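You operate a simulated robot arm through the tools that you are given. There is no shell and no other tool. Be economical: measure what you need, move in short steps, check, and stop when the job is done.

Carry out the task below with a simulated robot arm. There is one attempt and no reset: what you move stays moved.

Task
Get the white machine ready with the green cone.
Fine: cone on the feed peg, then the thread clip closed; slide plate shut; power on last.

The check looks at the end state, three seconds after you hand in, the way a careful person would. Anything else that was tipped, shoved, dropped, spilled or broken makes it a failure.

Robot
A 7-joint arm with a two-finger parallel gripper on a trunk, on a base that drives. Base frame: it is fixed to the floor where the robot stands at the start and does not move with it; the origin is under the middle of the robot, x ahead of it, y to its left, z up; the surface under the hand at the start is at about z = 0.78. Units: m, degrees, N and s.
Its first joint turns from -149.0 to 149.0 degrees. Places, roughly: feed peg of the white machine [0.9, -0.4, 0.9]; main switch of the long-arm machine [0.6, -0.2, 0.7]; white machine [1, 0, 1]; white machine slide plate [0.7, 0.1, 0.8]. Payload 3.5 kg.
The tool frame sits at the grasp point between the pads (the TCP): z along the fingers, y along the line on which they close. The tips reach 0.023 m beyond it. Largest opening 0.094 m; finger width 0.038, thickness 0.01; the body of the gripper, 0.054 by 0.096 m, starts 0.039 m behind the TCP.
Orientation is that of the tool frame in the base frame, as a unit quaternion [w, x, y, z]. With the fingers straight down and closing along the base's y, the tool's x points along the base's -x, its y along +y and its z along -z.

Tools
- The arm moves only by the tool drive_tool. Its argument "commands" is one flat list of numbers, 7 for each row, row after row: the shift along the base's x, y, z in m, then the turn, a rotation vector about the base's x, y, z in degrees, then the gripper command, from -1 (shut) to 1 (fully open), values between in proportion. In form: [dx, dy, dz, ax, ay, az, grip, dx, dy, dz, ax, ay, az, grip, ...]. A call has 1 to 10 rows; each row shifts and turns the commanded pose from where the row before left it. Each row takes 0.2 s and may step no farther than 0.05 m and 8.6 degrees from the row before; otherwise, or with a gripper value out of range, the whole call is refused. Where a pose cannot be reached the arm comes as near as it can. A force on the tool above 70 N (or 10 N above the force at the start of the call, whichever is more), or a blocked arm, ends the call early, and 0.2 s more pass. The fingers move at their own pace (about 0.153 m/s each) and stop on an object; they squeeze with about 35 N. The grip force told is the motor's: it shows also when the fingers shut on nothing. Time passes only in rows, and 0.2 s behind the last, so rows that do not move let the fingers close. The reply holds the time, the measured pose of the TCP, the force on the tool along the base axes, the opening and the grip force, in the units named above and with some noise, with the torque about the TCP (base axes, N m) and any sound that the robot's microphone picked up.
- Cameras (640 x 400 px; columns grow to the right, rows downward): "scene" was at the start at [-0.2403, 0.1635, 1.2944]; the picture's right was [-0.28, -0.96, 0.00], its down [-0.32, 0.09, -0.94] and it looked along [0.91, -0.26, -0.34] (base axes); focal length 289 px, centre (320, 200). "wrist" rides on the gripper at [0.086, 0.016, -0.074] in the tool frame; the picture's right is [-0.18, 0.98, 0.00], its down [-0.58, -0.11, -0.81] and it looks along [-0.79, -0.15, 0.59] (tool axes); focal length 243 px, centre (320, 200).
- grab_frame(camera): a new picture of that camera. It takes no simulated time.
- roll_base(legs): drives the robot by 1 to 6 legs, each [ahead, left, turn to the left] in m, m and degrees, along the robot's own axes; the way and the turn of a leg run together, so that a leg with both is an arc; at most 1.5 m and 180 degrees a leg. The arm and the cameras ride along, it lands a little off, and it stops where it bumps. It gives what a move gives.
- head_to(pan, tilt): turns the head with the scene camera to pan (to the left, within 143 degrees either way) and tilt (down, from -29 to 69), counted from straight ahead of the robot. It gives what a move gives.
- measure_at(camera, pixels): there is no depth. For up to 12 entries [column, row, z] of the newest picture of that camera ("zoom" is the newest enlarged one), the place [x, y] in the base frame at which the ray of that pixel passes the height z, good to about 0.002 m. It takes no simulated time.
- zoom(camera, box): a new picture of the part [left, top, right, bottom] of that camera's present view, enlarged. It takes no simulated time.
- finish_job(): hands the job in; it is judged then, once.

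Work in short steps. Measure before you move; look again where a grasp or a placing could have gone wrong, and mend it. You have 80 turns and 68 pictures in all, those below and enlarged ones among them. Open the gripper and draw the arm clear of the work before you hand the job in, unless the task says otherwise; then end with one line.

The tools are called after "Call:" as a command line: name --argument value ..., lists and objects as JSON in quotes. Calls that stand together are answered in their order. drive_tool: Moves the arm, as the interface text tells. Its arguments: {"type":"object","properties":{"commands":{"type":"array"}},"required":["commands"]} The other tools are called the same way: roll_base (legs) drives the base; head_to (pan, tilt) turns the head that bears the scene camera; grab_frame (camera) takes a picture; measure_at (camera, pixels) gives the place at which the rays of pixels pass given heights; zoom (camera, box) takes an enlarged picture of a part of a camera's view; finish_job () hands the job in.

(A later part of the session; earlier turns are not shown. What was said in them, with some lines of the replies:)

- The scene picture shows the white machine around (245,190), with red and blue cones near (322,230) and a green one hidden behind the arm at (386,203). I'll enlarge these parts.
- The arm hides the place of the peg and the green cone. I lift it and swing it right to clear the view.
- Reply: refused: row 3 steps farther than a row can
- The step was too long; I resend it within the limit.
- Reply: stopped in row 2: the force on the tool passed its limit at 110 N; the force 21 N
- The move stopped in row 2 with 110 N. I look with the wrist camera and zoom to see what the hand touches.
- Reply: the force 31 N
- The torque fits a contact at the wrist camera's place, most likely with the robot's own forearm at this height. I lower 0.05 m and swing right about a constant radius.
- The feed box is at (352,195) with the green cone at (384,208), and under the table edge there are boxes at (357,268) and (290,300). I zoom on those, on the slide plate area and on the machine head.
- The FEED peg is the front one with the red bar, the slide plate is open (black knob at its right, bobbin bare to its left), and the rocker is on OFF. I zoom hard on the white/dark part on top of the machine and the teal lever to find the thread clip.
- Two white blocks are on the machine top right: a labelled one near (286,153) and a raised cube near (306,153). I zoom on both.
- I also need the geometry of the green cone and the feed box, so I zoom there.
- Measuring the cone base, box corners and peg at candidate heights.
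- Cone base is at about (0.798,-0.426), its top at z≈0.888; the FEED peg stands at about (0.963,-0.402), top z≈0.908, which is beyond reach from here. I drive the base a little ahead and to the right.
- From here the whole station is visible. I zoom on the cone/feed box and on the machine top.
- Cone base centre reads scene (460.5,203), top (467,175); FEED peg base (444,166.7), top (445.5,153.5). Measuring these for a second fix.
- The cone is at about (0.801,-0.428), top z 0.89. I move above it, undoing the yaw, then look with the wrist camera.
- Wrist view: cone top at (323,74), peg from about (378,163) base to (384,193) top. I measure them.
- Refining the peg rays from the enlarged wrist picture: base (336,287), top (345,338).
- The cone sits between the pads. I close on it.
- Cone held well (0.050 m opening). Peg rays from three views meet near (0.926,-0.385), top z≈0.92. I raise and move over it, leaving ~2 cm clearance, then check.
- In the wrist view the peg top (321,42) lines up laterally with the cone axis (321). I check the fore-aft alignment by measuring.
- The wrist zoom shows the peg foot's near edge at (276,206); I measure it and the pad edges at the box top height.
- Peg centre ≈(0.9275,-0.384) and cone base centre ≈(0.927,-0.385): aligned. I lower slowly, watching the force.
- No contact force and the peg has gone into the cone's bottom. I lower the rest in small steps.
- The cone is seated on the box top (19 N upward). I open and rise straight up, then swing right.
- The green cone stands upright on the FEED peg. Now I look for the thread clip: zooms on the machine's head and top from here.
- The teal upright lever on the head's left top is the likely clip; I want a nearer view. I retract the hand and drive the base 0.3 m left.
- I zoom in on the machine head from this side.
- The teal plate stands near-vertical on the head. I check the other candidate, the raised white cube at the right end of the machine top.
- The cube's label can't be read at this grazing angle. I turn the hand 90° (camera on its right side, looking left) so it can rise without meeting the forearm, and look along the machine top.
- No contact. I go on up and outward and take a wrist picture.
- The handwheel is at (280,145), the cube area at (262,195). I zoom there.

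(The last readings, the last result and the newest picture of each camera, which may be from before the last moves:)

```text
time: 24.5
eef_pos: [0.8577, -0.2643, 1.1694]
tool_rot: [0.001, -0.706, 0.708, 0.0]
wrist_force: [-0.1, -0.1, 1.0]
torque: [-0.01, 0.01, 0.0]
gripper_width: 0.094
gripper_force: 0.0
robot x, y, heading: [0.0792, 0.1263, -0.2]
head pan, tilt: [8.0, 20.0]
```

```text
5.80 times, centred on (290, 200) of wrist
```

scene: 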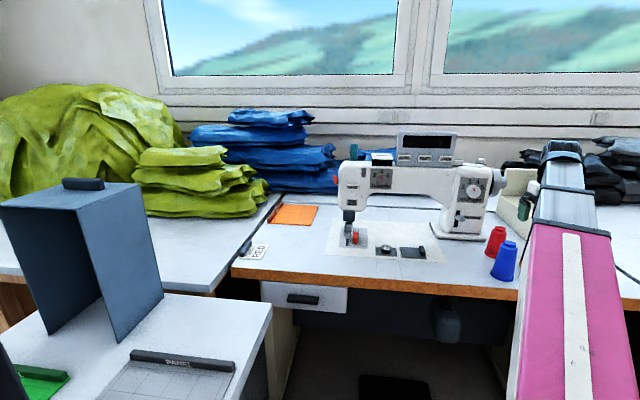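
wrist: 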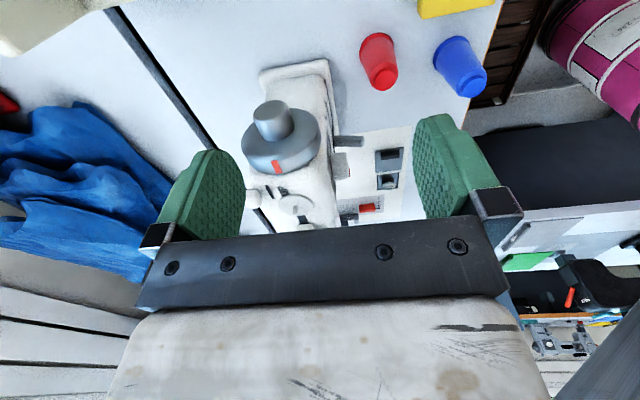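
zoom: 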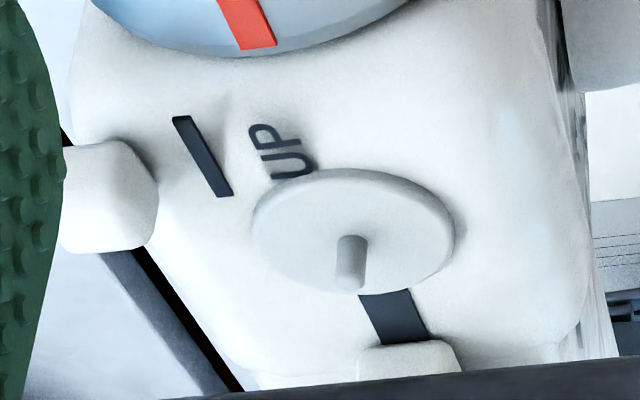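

The cube is a rear lifter lever marked "UP", and WIND is the bobbin winder – neither is the clip. I draw the hand back in front of the machine and move left to look at the teal lever from above.

Call:
drive_tool --commands '[-0.04, 0, -0.01, 0, 0, 0, 1, -0.04, 0, -0.01, 0, 0, 0, 1, -0.01, 0.045, -0.01, 0, 0, 0, 1, 0, 0.048, 0, 0, 0, 0, 1, 0, 0.048, 0, 0, 0, 0, 1, 0, 0.048, 0, 0, 0, 0, 1, 0, 0.048, 0, 0, 0, 0, 1, 0, 0.048, 0, 0, 0, 0, 1, 0, 0.048, 0, 0, 0, 0, 1, 0, 0.03, 0, 0, 0, 0, 1]'

Call:
grab_frame --camera "wrist"

```text
time: 26.7
eef_pos: [0.7794, 0.0972, 1.1149]
tool_rot: [0.005, -0.705, 0.709, -0.004]
wrist_force: [-1.9, 0.9, 0.3]
torque: [0.03, 0.01, 0.03]
gripper_width: 0.0938
gripper_force: 0.1
out of reach, approached as far as the arm can: row 5, 6, 7, 9
robot x, y, heading: [0.0777, 0.1219, -0.5]
head pan, tilt: [8.0, 20.0]
```

```text
23 pictures are left
```

wrist: 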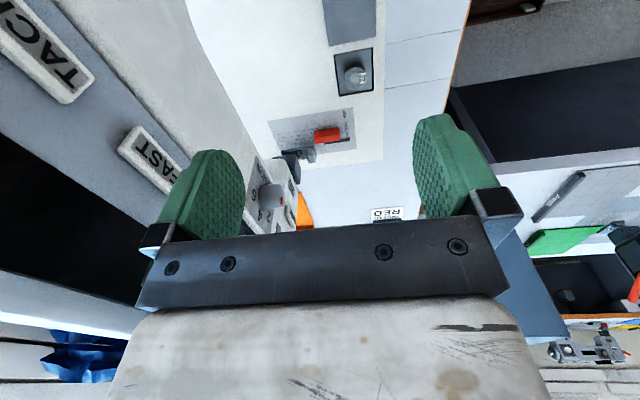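

The bar hides the teal lever. I back the base 0.1 m off for room, then bring the hand left with the camera turned towards the lever.

Call:
roll_base --legs '[[-0.1, 0, 0]]'

Call:
drive_tool --commands '[0.01, 0.02, 0.005, 0, 0, -6, 1, 0.01, 0.02, 0.005, 0, 0, -6, 1, 0.01, 0.02, 0.005, 0, 0, -6, 1, 0.02, 0.02, 0.01, 0, 0, -6, 1, 0.02, 0.02, 0.01, 0, 0, -6, 1, 0, 0, 0, 0, 0, 0, 1]'

Call:
grab_frame --camera "wrist"

```text
time: 27.9
eef_pos: [0.6782, 0.0982, 1.1144]
tool_rot: [0.004, -0.706, 0.708, -0.003]
wrist_force: [-0.3, -0.1, 0.2]
torque: [-0.01, -0.01, 0.02]
gripper_width: 0.0943
gripper_force: 0.1
robot x, y, heading: [-0.0212, 0.1263, 0.2]
head pan, tilt: [8.0, 20.0]
```

```text
time: 29.3
eef_pos: [0.7493, 0.1977, 1.1507]
tool_rot: [0.004, -0.497, 0.868, -0.005]
wrist_force: [-0.5, 1.6, -0.1]
torque: [-0.03, 0.01, 0.04]
gripper_width: 0.094
gripper_force: 0.1
robot x, y, heading: [-0.0215, 0.1241, 0.0]
head pan, tilt: [8.0, 20.0]
```

```text
22 pictures are left
```

wrist: 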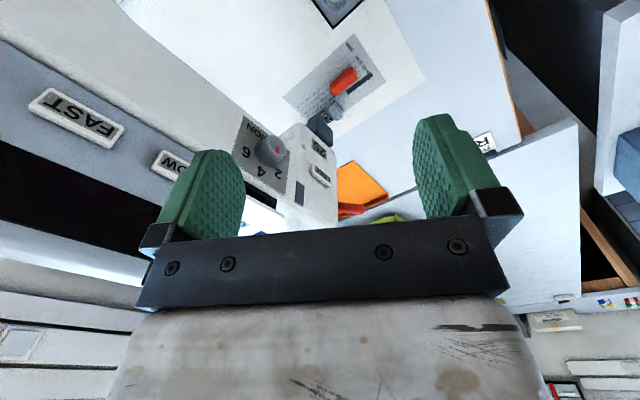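

The lever is still behind the bar. I tilt the hand 16° towards it so the camera looks more level.

Call:
drive_tool --commands '[0, 0.02, 0.01, 6.9, -4, 0, 1, 0, 0.02, 0.01, 6.9, -4, 0, 1, 0, 0, 0, 0, 0, 0, 1]'

Call:
grab_frame --camera "wrist"

```text
time: 30.1
eef_pos: [0.7498, 0.2369, 1.1715]
tool_rot: [0.124, -0.493, 0.858, 0.065]
wrist_force: [0.6, -0.1, -0.1]
torque: [0.0, -0.01, -0.01]
gripper_width: 0.094
gripper_force: 0.1
robot x, y, heading: [-0.0233, 0.1266, -0.0]
head pan, tilt: [8.0, 20.0]
```

```text
21 pictures are left
```

wrist: 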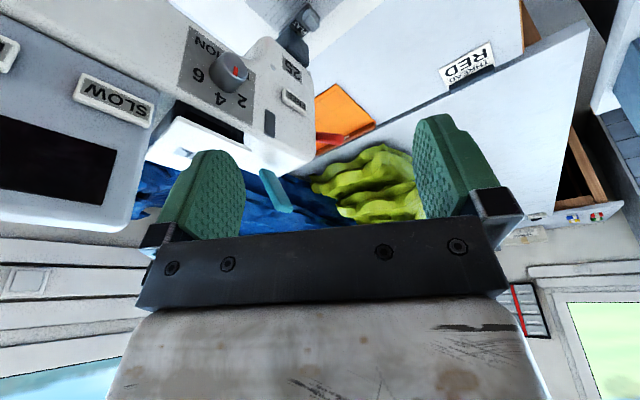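

Now the teal lever shows at (275,190). I zoom on it.

Call:
zoom --camera "wrist" --box '[225, 120, 345, 225]'

Call:
measure_at --camera "wrist" --pixels '[[268, 172, 1.06], [268, 172, 1.08], [283, 208, 1.12], [283, 208, 1.14]]'

```text
3.81 times, centred on (285, 172) of wrist
```

zoom: 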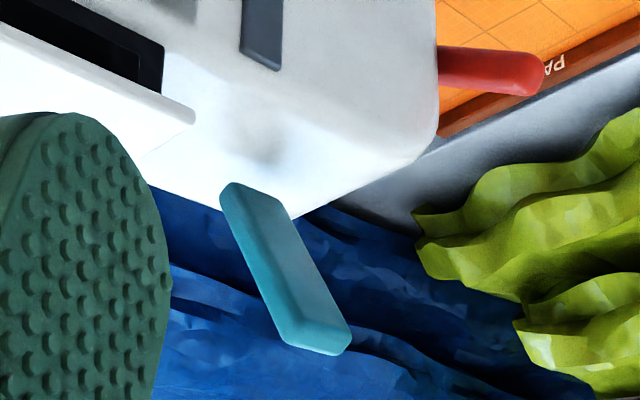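

```text
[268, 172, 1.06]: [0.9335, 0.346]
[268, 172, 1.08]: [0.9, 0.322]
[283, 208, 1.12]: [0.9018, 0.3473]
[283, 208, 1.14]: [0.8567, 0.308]
```

The lever is hinged at the rear of the head's top, its broad face towards the operator, so it should fold forward-down onto the top. I triangulate it with a fresh scene zoom.

Call:
measure_at --camera "zoom" --pixels '[[240, 192, 1.05], [240, 192, 1.07], [240, 192, 1.09], [318, 342, 1.1], [318, 342, 1.12], [318, 342, 1.14], [318, 342, 1.16], [290, 218, 1.05], [290, 218, 1.07], [440, 110, 1.05]]'

Call:
zoom --camera "scene" --box '[325, 130, 405, 180]'

```text
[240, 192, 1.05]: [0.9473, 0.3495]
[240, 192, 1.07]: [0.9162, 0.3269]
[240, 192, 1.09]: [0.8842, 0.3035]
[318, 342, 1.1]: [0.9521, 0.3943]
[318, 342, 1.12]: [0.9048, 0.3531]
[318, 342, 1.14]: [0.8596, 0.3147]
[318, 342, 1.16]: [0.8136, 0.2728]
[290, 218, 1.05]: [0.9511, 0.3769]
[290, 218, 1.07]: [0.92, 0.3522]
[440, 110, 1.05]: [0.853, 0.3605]
```

```text
8.00 times, centred on (365, 155) of scene
```

zoom: 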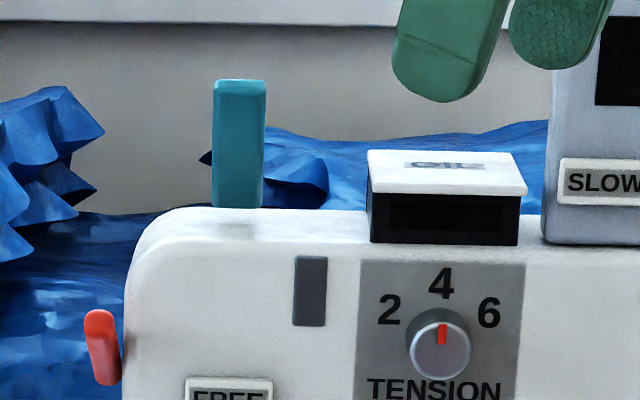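

Call:
measure_at --camera "zoom" --pixels '[[237, 205, 1.05], [237, 205, 1.06], [237, 205, 1.07], [237, 205, 1.08], [239, 82, 1.12], [239, 82, 1.13], [239, 82, 1.14], [239, 82, 1.15], [300, 240, 1.05], [300, 240, 1.06], [180, 211, 1.06]]'

```text
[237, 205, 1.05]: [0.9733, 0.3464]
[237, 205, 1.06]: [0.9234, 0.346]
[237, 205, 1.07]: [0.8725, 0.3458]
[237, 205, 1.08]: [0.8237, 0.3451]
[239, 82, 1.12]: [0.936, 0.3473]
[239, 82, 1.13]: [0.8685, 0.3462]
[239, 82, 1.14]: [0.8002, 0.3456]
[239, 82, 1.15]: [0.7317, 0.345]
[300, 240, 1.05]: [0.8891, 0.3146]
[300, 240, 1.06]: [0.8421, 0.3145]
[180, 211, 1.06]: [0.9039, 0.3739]
```

The lever runs from about (0.943,0.346,1.055) at its hinge to (0.903,0.346,1.124) at its top, leaning towards me. I straighten the hand, turn it back to 90°, shut the fingers and bring it in line at y 0.346 before driving ahead 0.12 m.

Call:
drive_tool --commands '[-0.01, 0.01, 0, -6.9, 4, 0, -1, -0.01, 0.02, 0, -6.9, 4, 0, -1, -0.01, 0.02, 0, 0, 0, 6, -1, -0.01, 0.02, 0, 0, 0, 6, -1, -0.01, 0.02, 0, 0, 0, 6, -1, 0, 0.02, 0, 0, 0, 6, -1, 0, 0, 0, 0, 0, 6, -1, 0, 0, 0, 0, 0, 0, -1]'

Call:
roll_base --legs '[[0.12, 0, 0]]'

```text
time: 31.9
eef_pos: [0.709, 0.3489, 1.1502]
tool_rot: [0.007, -0.707, 0.708, -0.006]
wrist_force: [0.1, -0.5, -0.3]
torque: [0.0, 0.0, 0.0]
gripper_width: 0.0001
gripper_force: 35.4
out of reach, approached as far as the arm can: row 2, 3, 5
robot x, y, heading: [-0.0221, 0.1239, 0.1]
head pan, tilt: [8.0, 20.0]
```

```text
time: 33.1
eef_pos: [0.8285, 0.3488, 1.1504]
tool_rot: [0.007, -0.706, 0.708, -0.005]
wrist_force: [0.1, 0.2, -0.5]
torque: [-0.03, 0.0, 0.01]
gripper_width: 0.0001
gripper_force: 34.5
robot x, y, heading: [0.1007, 0.122, -0.1]
head pan, tilt: [8.0, 20.0]
```

Tips are at z 1.127. I raise, pass over the lever to x 0.955, and check with both cameras before lowering behind it.

Call:
drive_tool --commands '[0, -0.001, 0.04, 0, 0, 0, -1, 0.042, -0.001, 0, 0, 0, 0, -1, 0.042, 0, 0, 0, 0, 0, -1, 0.042, 0, 0, 0, 0, 0, -1, 0, 0, 0, 0, 0, 0, -1]'

Call:
zoom --camera "scene" --box '[305, 100, 425, 180]'

Call:
zoom --camera "wrist" --box '[150, 40, 490, 235]'

```text
time: 34.3
eef_pos: [0.9619, 0.3488, 1.1769]
tool_rot: [0.006, -0.706, 0.708, -0.005]
wrist_force: [-0.3, -0.2, -0.4]
torque: [0.02, 0.03, 0.05]
gripper_width: 0.0
gripper_force: 34.7
out of reach, approached as far as the arm can: row 1
robot x, y, heading: [0.1009, 0.1229, -0.2]
head pan, tilt: [8.0, 20.0]
```

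```text
5.00 times, centred on (365, 140) of scene
```

zoom: 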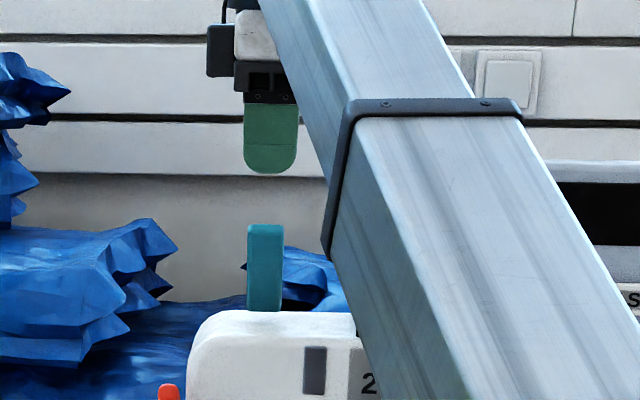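

```text
1.88 times, centred on (320, 138) of wrist
```

zoom: 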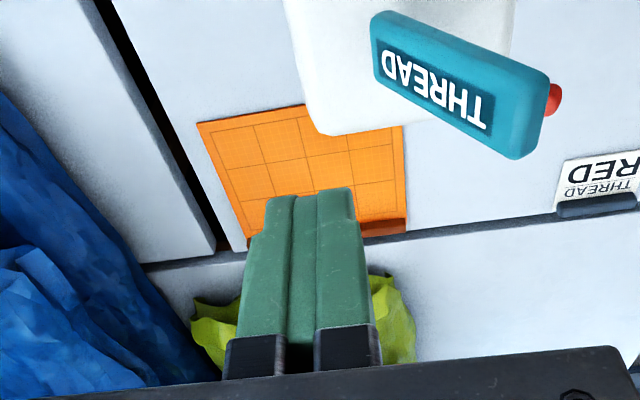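

The lever's back bears the label "THREAD" – it is the thread clip, and folds forward. I lower the tips behind it to z≈1.10 and then sweep towards me.

Call:
drive_tool --commands '[0, -0.001, -0.03, 0, 0, 0, -1, 0, -0.001, -0.024, 0, 0, 0, -1, -0.02, 0, 0, 0, 0, 0, -1, -0.012, 0, 0, 0, 0, 0, -1, -0.012, 0, 0, 0, 0, 0, -1, 0, 0, 0, 0, 0, 0, -1]'

Call:
zoom --camera "wrist" --box '[150, 40, 490, 235]'

```text
time: 35.7
eef_pos: [0.9191, 0.3478, 1.1218]
tool_rot: [0.006, -0.706, 0.708, -0.006]
wrist_force: [-0.2, 0.1, -0.2]
torque: [-0.02, 0.01, -0.01]
gripper_width: 0.0
gripper_force: 34.8
robot x, y, heading: [0.1013, 0.1229, -0.3]
head pan, tilt: [8.0, 20.0]
```

```text
1.88 times, centred on (320, 138) of wrist
```

zoom: 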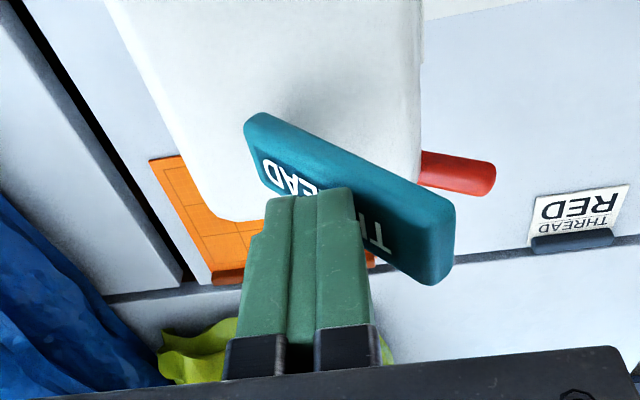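

The fingers stand right behind the lever with no force yet. I sweep on forward and down in small steps.

Call:
drive_tool --commands '[-0.01, 0, 0, 0, 0, 0, -1, -0.01, 0, 0, 0, 0, 0, -1, -0.008, 0, -0.004, 0, 0, 0, -1, -0.006, 0, -0.006, 0, 0, 0, -1, 0, 0, 0, 0, 0, 0, -1]'

Call:
zoom --camera "wrist" --box '[150, 40, 490, 235]'

```text
time: 36.9
eef_pos: [0.884, 0.3478, 1.1112]
tool_rot: [0.007, -0.705, 0.709, -0.005]
wrist_force: [-0.4, -0.2, 0.0]
torque: [-0.01, -0.01, 0.0]
gripper_width: 0.0001
gripper_force: 35.2
robot x, y, heading: [0.1013, 0.1276, -0.0]
head pan, tilt: [8.0, 20.0]
```

```text
1.88 times, centred on (320, 138) of wrist
```

zoom: 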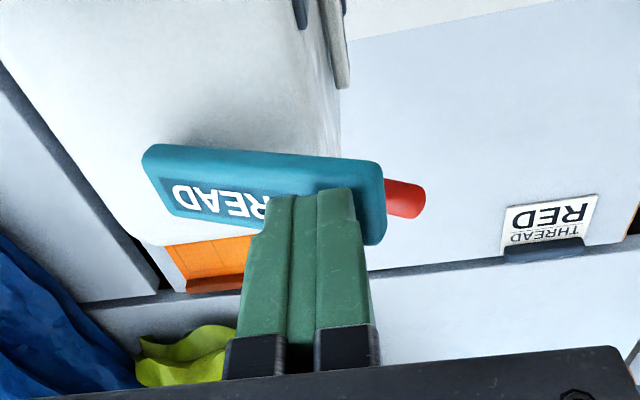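

The lever is folding down well. I press it down step by step.

Call:
drive_tool --commands '[-0.003, 0, -0.007, 0, 0, 0, -1, 0, 0, -0.006, 0, 0, 0, -1, 0, 0, -0.006, 0, 0, 0, -1, 0, 0, -0.004, 0, 0, 0, -1, 0, 0, 0, 0, 0, 0, -1]'

Call:
zoom --camera "wrist" --box '[150, 40, 490, 235]'

```text
time: 38.1
eef_pos: [0.8809, 0.3475, 1.0884]
tool_rot: [0.008, -0.706, 0.709, -0.005]
wrist_force: [0.0, 0.5, 0.3]
torque: [0.02, 0.0, 0.03]
gripper_width: 0.0001
gripper_force: 35.1
robot x, y, heading: [0.1012, 0.1271, -0.0]
head pan, tilt: [8.0, 20.0]
```

```text
1.88 times, centred on (320, 138) of wrist
```

zoom: 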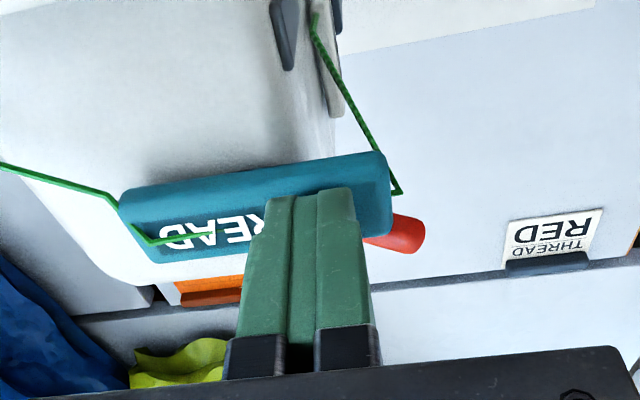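

A green thread has appeared along the path – the clip has taken. I press a touch more until it bears, then lift off.

Call:
drive_tool --commands '[0, 0, -0.004, 0, 0, 0, -1, 0, 0, -0.004, 0, 0, 0, -1, 0, 0, 0, 0, 0, 0, -1]'

```text
time: 38.9
eef_pos: [0.8806, 0.3466, 1.0838]
tool_rot: [0.008, -0.706, 0.708, -0.006]
wrist_force: [0.0, 0.8, 53.2]
torque: [-0.37, -0.25, 0.05]
gripper_width: 0.0
gripper_force: 35.6
robot x, y, heading: [0.1027, 0.1249, -0.1]
head pan, tilt: [8.0, 20.0]
```

It bottoms with 53 N: shut. I lift off, draw back in front of the machine and move towards the slide plate.

Call:
drive_tool --commands '[0, 0, 0.045, 0, 0, 0, -1, -0.045, 0, 0, 0, 0, 0, -1, -0.045, 0, 0, 0, 0, 0, -1, -0.045, 0, 0, 0, 0, 0, -1, -0.02, -0.03, -0.03, 0, 0, 0, -1, 0, -0.045, -0.02, 0, 0, 0, -1, 0, -0.045, -0.02, 0, 0, 0, -1, 0, -0.045, -0.02, 0, 0, 0, -1, 0, -0.045, -0.02, 0, 0, 0, -1, 0, -0.045, -0.02, 0, 0, 0, -1]'

Call:
grab_frame --camera "wrist"

Call:
zoom --camera "scene" --box '[300, 120, 460, 220]'

```text
time: 41.1
eef_pos: [0.7271, 0.0933, 0.9917]
tool_rot: [0.007, -0.707, 0.707, -0.005]
wrist_force: [0.2, -0.2, 0.3]
torque: [0.01, 0.01, -0.03]
gripper_width: 0.0
gripper_force: 35.1
out of reach, approached as far as the arm can: row 4
robot x, y, heading: [0.0997, 0.1236, -0.0]
head pan, tilt: [8.0, 20.0]
```

```text
13 pictures are left
```

wrist: 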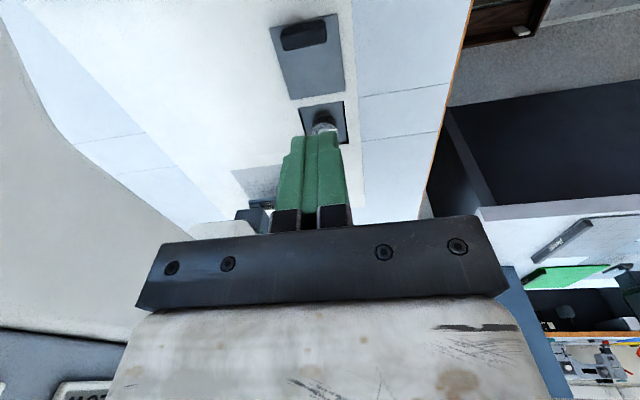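

```text
4.00 times, centred on (380, 170) of scene
```

zoom: 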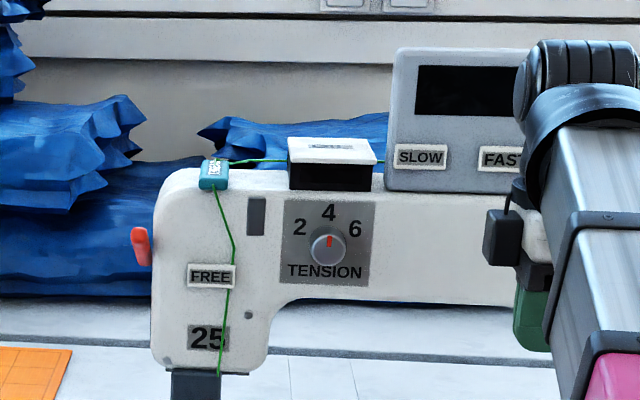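

The clip lies flat and the thread runs to the needle. In the wrist view: slide plate corners near (282,98)-(345,88), knob at (304,35), opening (323,120). I measure.

Call:
measure_at --camera "wrist" --pixels '[[304, 35, 0.8], [304, 35, 0.81], [282, 35, 0.8], [327, 33, 0.8], [304, 48, 0.785], [304, 24, 0.8], [318, 93, 0.783], [290, 99, 0.783], [344, 87, 0.783], [324, 104, 0.783], [322, 140, 0.783], [346, 145, 0.783]]'

```text
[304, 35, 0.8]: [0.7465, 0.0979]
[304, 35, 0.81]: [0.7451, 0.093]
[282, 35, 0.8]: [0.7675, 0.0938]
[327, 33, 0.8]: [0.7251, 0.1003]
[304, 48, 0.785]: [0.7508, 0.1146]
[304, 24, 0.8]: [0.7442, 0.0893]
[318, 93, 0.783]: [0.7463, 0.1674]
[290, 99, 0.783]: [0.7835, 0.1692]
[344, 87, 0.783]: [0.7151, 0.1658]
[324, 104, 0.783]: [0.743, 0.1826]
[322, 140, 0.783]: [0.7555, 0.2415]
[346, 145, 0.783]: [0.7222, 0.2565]
```

The knob is a bar at about (0.746,0.097), plate edge y≈0.168, opening y 0.18–0.25. I lower the closed fingers to its right at y 0.048, tips at z≈0.795.

Call:
drive_tool --commands '[0.01, -0.025, -0.03, 0, 0, 0, -1, 0.009, -0.02, -0.04, 0, 0, 0, -1, 0, 0, -0.045, 0, 0, 0, -1, 0, 0, -0.035, 0, 0, 0, -1, 0, 0, -0.022, 0, 0, 0, -1, 0, 0, 0, 0, 0, 0, -1]'

Call:
grab_frame --camera "wrist"

```text
time: 42.5
eef_pos: [0.7457, 0.0478, 0.8201]
tool_rot: [0.008, -0.706, 0.709, -0.006]
wrist_force: [1.3, 0.0, 0.0]
torque: [-0.02, 0.02, 0.0]
gripper_width: 0.0003
gripper_force: 34.4
robot x, y, heading: [0.0974, 0.1229, 0.1]
head pan, tilt: [8.0, 20.0]
```

```text
11 pictures are left
```

wrist: 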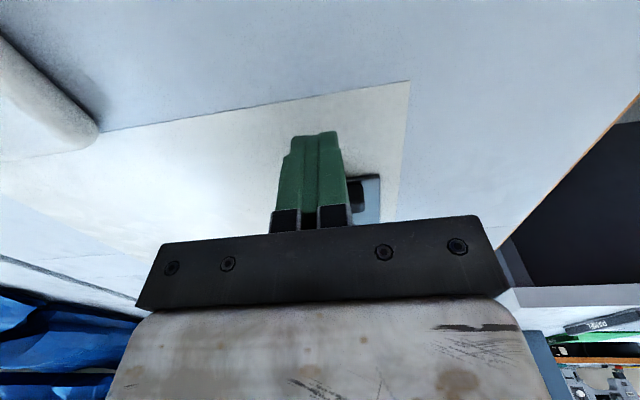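

The knob peeks out at (358,195) beside the fingers; I check its lateral place.

Call:
measure_at --camera "wrist" --pixels '[[366, 195, 0.795], [380, 175, 0.783], [366, 180, 0.805], [366, 212, 0.785]]'

```text
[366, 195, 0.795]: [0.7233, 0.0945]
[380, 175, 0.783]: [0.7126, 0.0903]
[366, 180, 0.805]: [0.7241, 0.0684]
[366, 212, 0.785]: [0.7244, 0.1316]
```

The knob spans x 0.723–0.767, so the fingers face its middle. I push left in small steps.

Call:
drive_tool --commands '[0, 0.012, 0, 0, 0, 0, -1, 0, 0.012, 0, 0, 0, 0, -1, 0, 0.012, 0, 0, 0, 0, -1, 0, 0.012, 0, 0, 0, 0, -1, 0, 0.012, 0, 0, 0, 0, -1, 0, 0.012, 0, 0, 0, 0, -1, 0, 0, 0, 0, 0, 0, -1]'

```text
time: 44.1
eef_pos: [0.7455, 0.1199, 0.8196]
tool_rot: [0.008, -0.706, 0.708, -0.005]
wrist_force: [-0.2, 0.2, -0.1]
torque: [-0.03, -0.01, -0.02]
gripper_width: 0.0001
gripper_force: 34.5
robot x, y, heading: [0.1, 0.1267, -0.1]
head pan, tilt: [8.0, 20.0]
```

No resistance so far; I continue in finer steps to feel the end stop.

Call:
drive_tool --commands '[0, 0.008, 0, 0, 0, 0, -1, 0, 0.008, 0, 0, 0, 0, -1, 0, 0.006, 0, 0, 0, 0, -1, 0, 0, 0, 0, 0, 0, -1]'

Call:
zoom --camera "scene" --box '[320, 195, 460, 265]'

```text
time: 45.1
eef_pos: [0.7472, 0.1426, 0.8187]
tool_rot: [0.007, -0.705, 0.709, -0.005]
wrist_force: [0.8, -1.1, 0.8]
torque: [0.0, -0.02, -0.01]
gripper_width: 0.0
gripper_force: 35.3
robot x, y, heading: [0.0999, 0.1255, -0.2]
head pan, tilt: [8.0, 20.0]
```

```text
4.57 times, centred on (390, 230) of scene
```

zoom: 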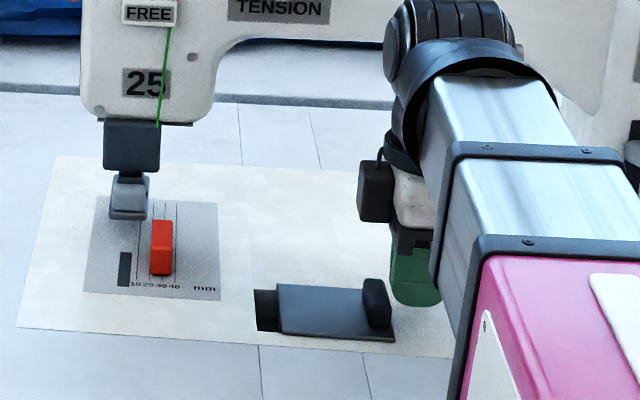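

The plate follows; about 0.016 m of opening is left. I push on until it bears.

Call:
drive_tool --commands '[0, 0.006, 0, 0, 0, 0, -1, 0, 0.006, 0, 0, 0, 0, -1, 0, 0.005, 0, 0, 0, 0, -1, 0, 0.004, 0, 0, 0, 0, -1, 0, 0, 0, 0, 0, 0, -1]'

Call:
zoom --camera "scene" --box '[320, 195, 460, 265]'

```text
time: 46.3
eef_pos: [0.7472, 0.1633, 0.8195]
tool_rot: [0.008, -0.706, 0.708, -0.005]
wrist_force: [1.0, 0.3, -0.6]
torque: [-0.02, 0.03, -0.01]
gripper_width: 0.0002
gripper_force: 35.0
robot x, y, heading: [0.1002, 0.1251, -0.1]
head pan, tilt: [8.0, 20.0]
```

```text
4.57 times, centred on (390, 230) of scene
```

zoom: 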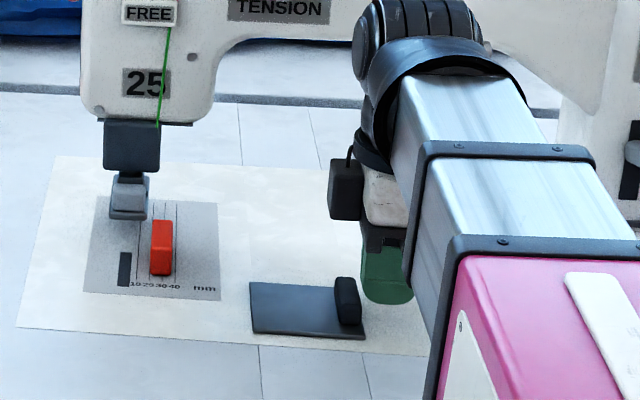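

The plate now covers the opening; I feel for the stop with a few millimetres more.

Call:
drive_tool --commands '[0, 0.003, 0, 0, 0, 0, -1, 0, 0.003, 0, 0, 0, 0, -1, 0, 0, 0, 0, 0, 0, -1]'

```text
time: 47.1
eef_pos: [0.7472, 0.1656, 0.8206]
tool_rot: [0.005, -0.706, 0.708, -0.009]
wrist_force: [-1.4, -43.8, 11.3]
torque: [-0.62, 0.22, 0.08]
gripper_width: 0.0001
gripper_force: 35.0
robot x, y, heading: [0.1022, 0.1231, -0.3]
head pan, tilt: [8.0, 20.0]
```

The plate is on its stop (44 N). I back off, lift, and start turning the hand back.

Call:
drive_tool --commands '[0, -0.02, 0, 0, 0, 0, -1, 0, -0.01, 0.03, 0, 0, 0, -1, 0, 0, 0.045, 0, 0, 0, -1, 0, 0, 0.045, 0, 0, 0, -1, -0.01, 0, 0, 0, 0, -8.4, -1, -0.01, 0, 0, 0, 0, -8.4, -1, -0.01, 0, 0, 0, 0, -8.4, -1, -0.01, 0, 0, 0, 0, -8.4, -1, -0.01, 0, 0, 0, 0, -8.4, -1, -0.01, 0, 0, 0, 0, -8.4, -1]'

Call:
roll_base --legs '[[-0.3, 0, 0], [0, -0.5, 0]]'

Call:
head_to --pan 5 --tilt 30

Call:
grab_frame --camera "scene"

```text
time: 49.3
eef_pos: [0.6873, 0.1395, 0.9401]
tool_rot: [0.005, -0.336, 0.942, -0.007]
wrist_force: [0.8, 0.5, 0.5]
torque: [0.0, 0.0, -0.01]
gripper_width: 0.0001
gripper_force: 35.1
robot x, y, heading: [0.1009, 0.125, 0.0]
head pan, tilt: [8.0, 20.0]
```

```text
time: 53.9
eef_pos: [0.3829, -0.3578, 0.94]
tool_rot: [0.004, -0.337, 0.941, -0.008]
wrist_force: [0.3, -1.0, -0.4]
torque: [0.03, -0.02, 0.02]
gripper_width: 0.0001
gripper_force: 35.0
robot x, y, heading: [-0.2028, -0.3732, -0.1]
head pan, tilt: [8.0, 20.0]
```

```text
time: 54.6
eef_pos: [0.3834, -0.3583, 0.9399]
tool_rot: [0.005, -0.338, 0.941, -0.008]
wrist_force: [-0.1, 0.8, 0.6]
torque: [0.01, 0.01, 0.03]
gripper_width: 0.0001
gripper_force: 35.1
robot x, y, heading: [-0.2033, -0.3708, -0.1]
head pan, tilt: [5.0, 30.0]
```

```text
8 pictures are left
```

scene: 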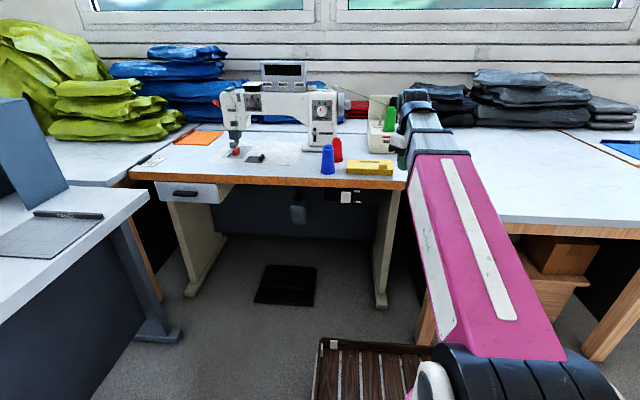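

The switch shows at (346,197), clear of the arm. I zoom on it.

Call:
zoom --camera "scene" --box '[322, 176, 386, 216]'

Call:
measure_at --camera "zoom" --pixels '[[320, 200, 0.7]]'

```text
10.00 times, centred on (354, 196) of scene
```

zoom: 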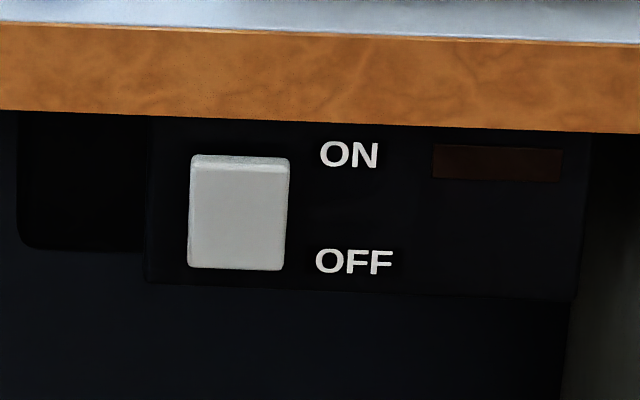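

```text
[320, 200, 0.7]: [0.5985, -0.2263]
```

The rocker's upper half stands proud (OFF), so its top must be pressed in. I measure the rocker and the table edge at candidate heights.

Call:
measure_at --camera "zoom" --pixels '[[240, 30, 0.78], [240, 116, 0.74], [240, 116, 0.75], [240, 116, 0.76], [238, 215, 0.68], [238, 215, 0.69], [238, 215, 0.7], [238, 215, 0.71], [240, 168, 0.71], [240, 168, 0.72], [237, 268, 0.68], [237, 268, 0.67]]'

```text
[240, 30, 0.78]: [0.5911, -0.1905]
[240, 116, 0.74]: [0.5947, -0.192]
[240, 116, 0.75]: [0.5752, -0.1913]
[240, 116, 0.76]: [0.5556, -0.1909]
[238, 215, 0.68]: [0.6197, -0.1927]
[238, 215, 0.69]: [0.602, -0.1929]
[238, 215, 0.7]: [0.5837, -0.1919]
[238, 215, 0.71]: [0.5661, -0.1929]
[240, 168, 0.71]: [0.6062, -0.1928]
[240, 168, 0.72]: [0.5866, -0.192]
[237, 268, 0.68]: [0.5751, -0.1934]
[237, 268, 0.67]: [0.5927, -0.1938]
```

The table edge front is x≈0.591 (z 0.742–0.78) and the rocker face x≈0.585, y≈-0.192, z 0.672–0.722. I bring the closed fingers in front of it, pitching the hand towards horizontal.

Call:
drive_tool --commands '[0.02, 0.033, -0.02, 0, 0, -7.9, -1, 0.02, 0.033, -0.02, 0, 0, -7.9, -1, 0.02, 0.033, -0.02, 0, 0, -7.9, -1, 0.02, 0.033, -0.02, 0, 0, -7.9, -1, 0.02, 0.034, -0.02, 0, 0, -7.8, -1, 0, 0, -0.015, 0, -8.4, 0, -1, 0, 0, -0.015, 0, -8.4, 0, -1, 0, 0, -0.015, 0, -8.4, 0, -1, 0, 0, -0.015, 0, -8.4, 0, -1, 0, 0, -0.015, 0, -8.4, 0, -1]'

Call:
drive_tool --commands '[0, 0, -0.01, 0, -8.4, 0, -1, 0, 0, -0.01, 0, -8.4, 0, -1, 0, 0, -0.01, 0, -8.4, 0, -1, 0, 0, -0.01, 0, -8.4, 0, -1, 0, 0, -0.005, 0, -8.4, 0, -1, 0, 0, 0, 0, 0, 0, -1]'

```text
time: 56.8
eef_pos: [0.4829, -0.1922, 0.7654]
tool_rot: [0.361, 0.002, 0.933, -0.009]
wrist_force: [-0.1, -0.5, -0.6]
torque: [-0.04, -0.02, -0.01]
gripper_width: 0.0
gripper_force: 35.1
robot x, y, heading: [-0.2057, -0.376, -0.3]
head pan, tilt: [5.0, 30.0]
```

```text
time: 58.2
eef_pos: [0.4829, -0.1915, 0.7206]
tool_rot: [0.67, 0.005, 0.742, -0.007]
wrist_force: [-0.1, -0.3, 0.1]
torque: [0.01, -0.04, -0.01]
gripper_width: 0.0
gripper_force: 34.9
robot x, y, heading: [-0.2024, -0.3719, -0.3]
head pan, tilt: [5.0, 30.0]
```

The hand is 84° forward. I approach to ~1.5 cm and check.

Call:
drive_tool --commands '[0.03, 0, -0.005, 0, 0, 0, -1, 0.03, 0, 0, 0, 0, 0, -1, 0, 0, 0, 0, 0, 0, -1]'

Call:
zoom --camera "scene" --box '[306, 166, 402, 226]'

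```text
time: 59.0
eef_pos: [0.5425, -0.1911, 0.7166]
tool_rot: [0.67, 0.006, 0.743, -0.007]
wrist_force: [0.4, 0.4, 0.3]
torque: [-0.03, -0.02, 0.02]
gripper_width: 0.0
gripper_force: 34.9
robot x, y, heading: [-0.2071, -0.3722, -0.0]
head pan, tilt: [5.0, 30.0]
```

```text
6.67 times, centred on (354, 196) of scene
```

zoom: 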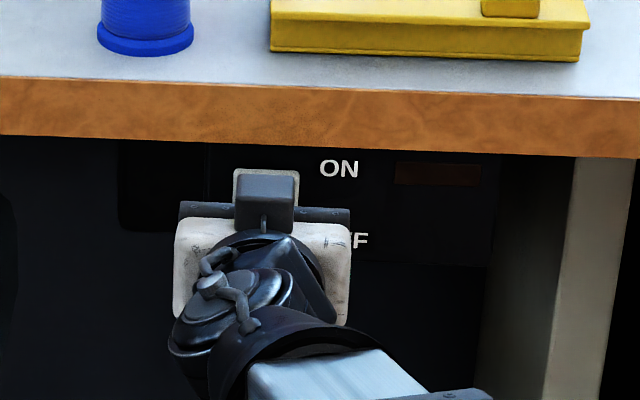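

Laterally the hand is centred on the rocker (267 vs 266). I push in with small steps, watching force and sound.

Call:
drive_tool --commands '[0.006, 0, 0, 0, 0, 0, -1, 0.005, 0, 0, 0, 0, 0, -1, 0.004, 0, 0, 0, 0, 0, -1, 0.004, 0, 0, 0, 0, 0, -1, 0, 0, 0, 0, 0, 0, -1]'

```text
time: 60.2
eef_pos: [0.5629, -0.1913, 0.7161]
tool_rot: [0.67, 0.006, 0.742, -0.008]
wrist_force: [-0.6, -0.7, 0.2]
torque: [-0.02, -0.02, 0.0]
gripper_width: 0.0
gripper_force: 35.4
robot x, y, heading: [-0.2043, -0.3741, -0.2]
head pan, tilt: [5.0, 30.0]
```

No contact yet (tip x≈0.586). I go on.

Call:
drive_tool --commands '[0.004, 0, 0, 0, 0, 0, -1, 0.004, 0, 0, 0, 0, 0, -1, 0.004, 0, 0, 0, 0, 0, -1, 0, 0, 0, 0, 0, 0, -1]'

```text
time: 60.9
eef_pos: [0.5628, -0.1918, 0.714]
tool_rot: [0.668, 0.004, 0.744, -0.005]
wrist_force: [-5.4, 2.2, 5.2]
torque: [0.07, -0.01, 0.09]
gripper_width: 0.0001
gripper_force: 34.6
robot x, y, heading: [-0.2042, -0.3755, -0.1]
head pan, tilt: [5.0, 30.0]
stopped in row 3: the force on the tool passed its limit at 79 N (the readings are from after the stop); the commanded pose is now the measured one
```

It stopped at 79 N. I back off, drop the hand a bit and look at the rocker.

Call:
drive_tool --commands '[-0.03, 0, 0, 0, 0, 0, -1, -0.03, 0, -0.02, 0, 0, 0, -1, -0.02, -0.02, -0.035, 0, 0, 0, -1, 0, -0.03, -0.03, 0, 0, 0, -1, 0, 0, 0, 0, 0, 0, -1]'

Call:
zoom --camera "scene" --box '[322, 176, 386, 216]'

```text
time: 62.1
eef_pos: [0.4842, -0.2412, 0.629]
tool_rot: [0.668, 0.005, 0.744, -0.006]
wrist_force: [0.9, 0.3, -0.4]
torque: [-0.01, 0.02, -0.03]
gripper_width: 0.0
gripper_force: 35.1
robot x, y, heading: [-0.2094, -0.3757, -0.3]
head pan, tilt: [5.0, 30.0]
```

```text
10.00 times, centred on (354, 196) of scene
```

zoom: 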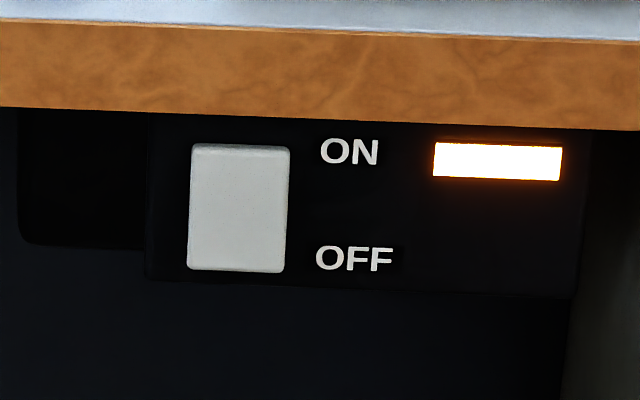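

The rocker has flipped and the lamp is lit. I open the gripper, back the robot off and take a final look.

Call:
drive_tool --commands '[-0.03, 0, 0, 0, 0, 0, 1, 0, 0, 0, 0, 0, 0, 1]'

Call:
roll_base --legs '[[-0.15, 0, 0]]'

Call:
zoom --camera "scene" --box '[180, 60, 440, 220]'

```text
time: 62.7
eef_pos: [0.453, -0.2416, 0.6289]
tool_rot: [0.669, 0.004, 0.743, -0.005]
wrist_force: [0.8, 0.0, 0.7]
torque: [-0.01, -0.02, -0.01]
gripper_width: 0.0942
gripper_force: 0.0
robot x, y, heading: [-0.2034, -0.3736, -0.0]
head pan, tilt: [5.0, 30.0]
```

```text
time: 64.0
eef_pos: [0.3038, -0.2417, 0.631]
tool_rot: [0.668, 0.005, 0.744, -0.006]
wrist_force: [0.2, 0.4, 1.2]
torque: [-0.04, 0.01, 0.03]
gripper_width: 0.0939
gripper_force: 0.0
robot x, y, heading: [-0.3571, -0.3733, -0.0]
head pan, tilt: [5.0, 30.0]
```

```text
2.46 times, centred on (310, 140) of scene
```

zoom: 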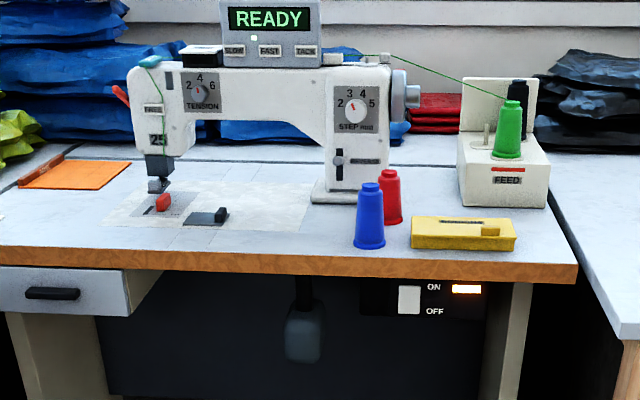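

The display reads READY, the green cone is threaded, the plate is shut, the lamp is lit and everything else stands as before. I hand in.

Call:
finish_job

```text
The job is handed in.
```

The white machine is ready and its display reads READY: green cone on the FEED peg, thread clip closed, slide plate shut, power switched on last.
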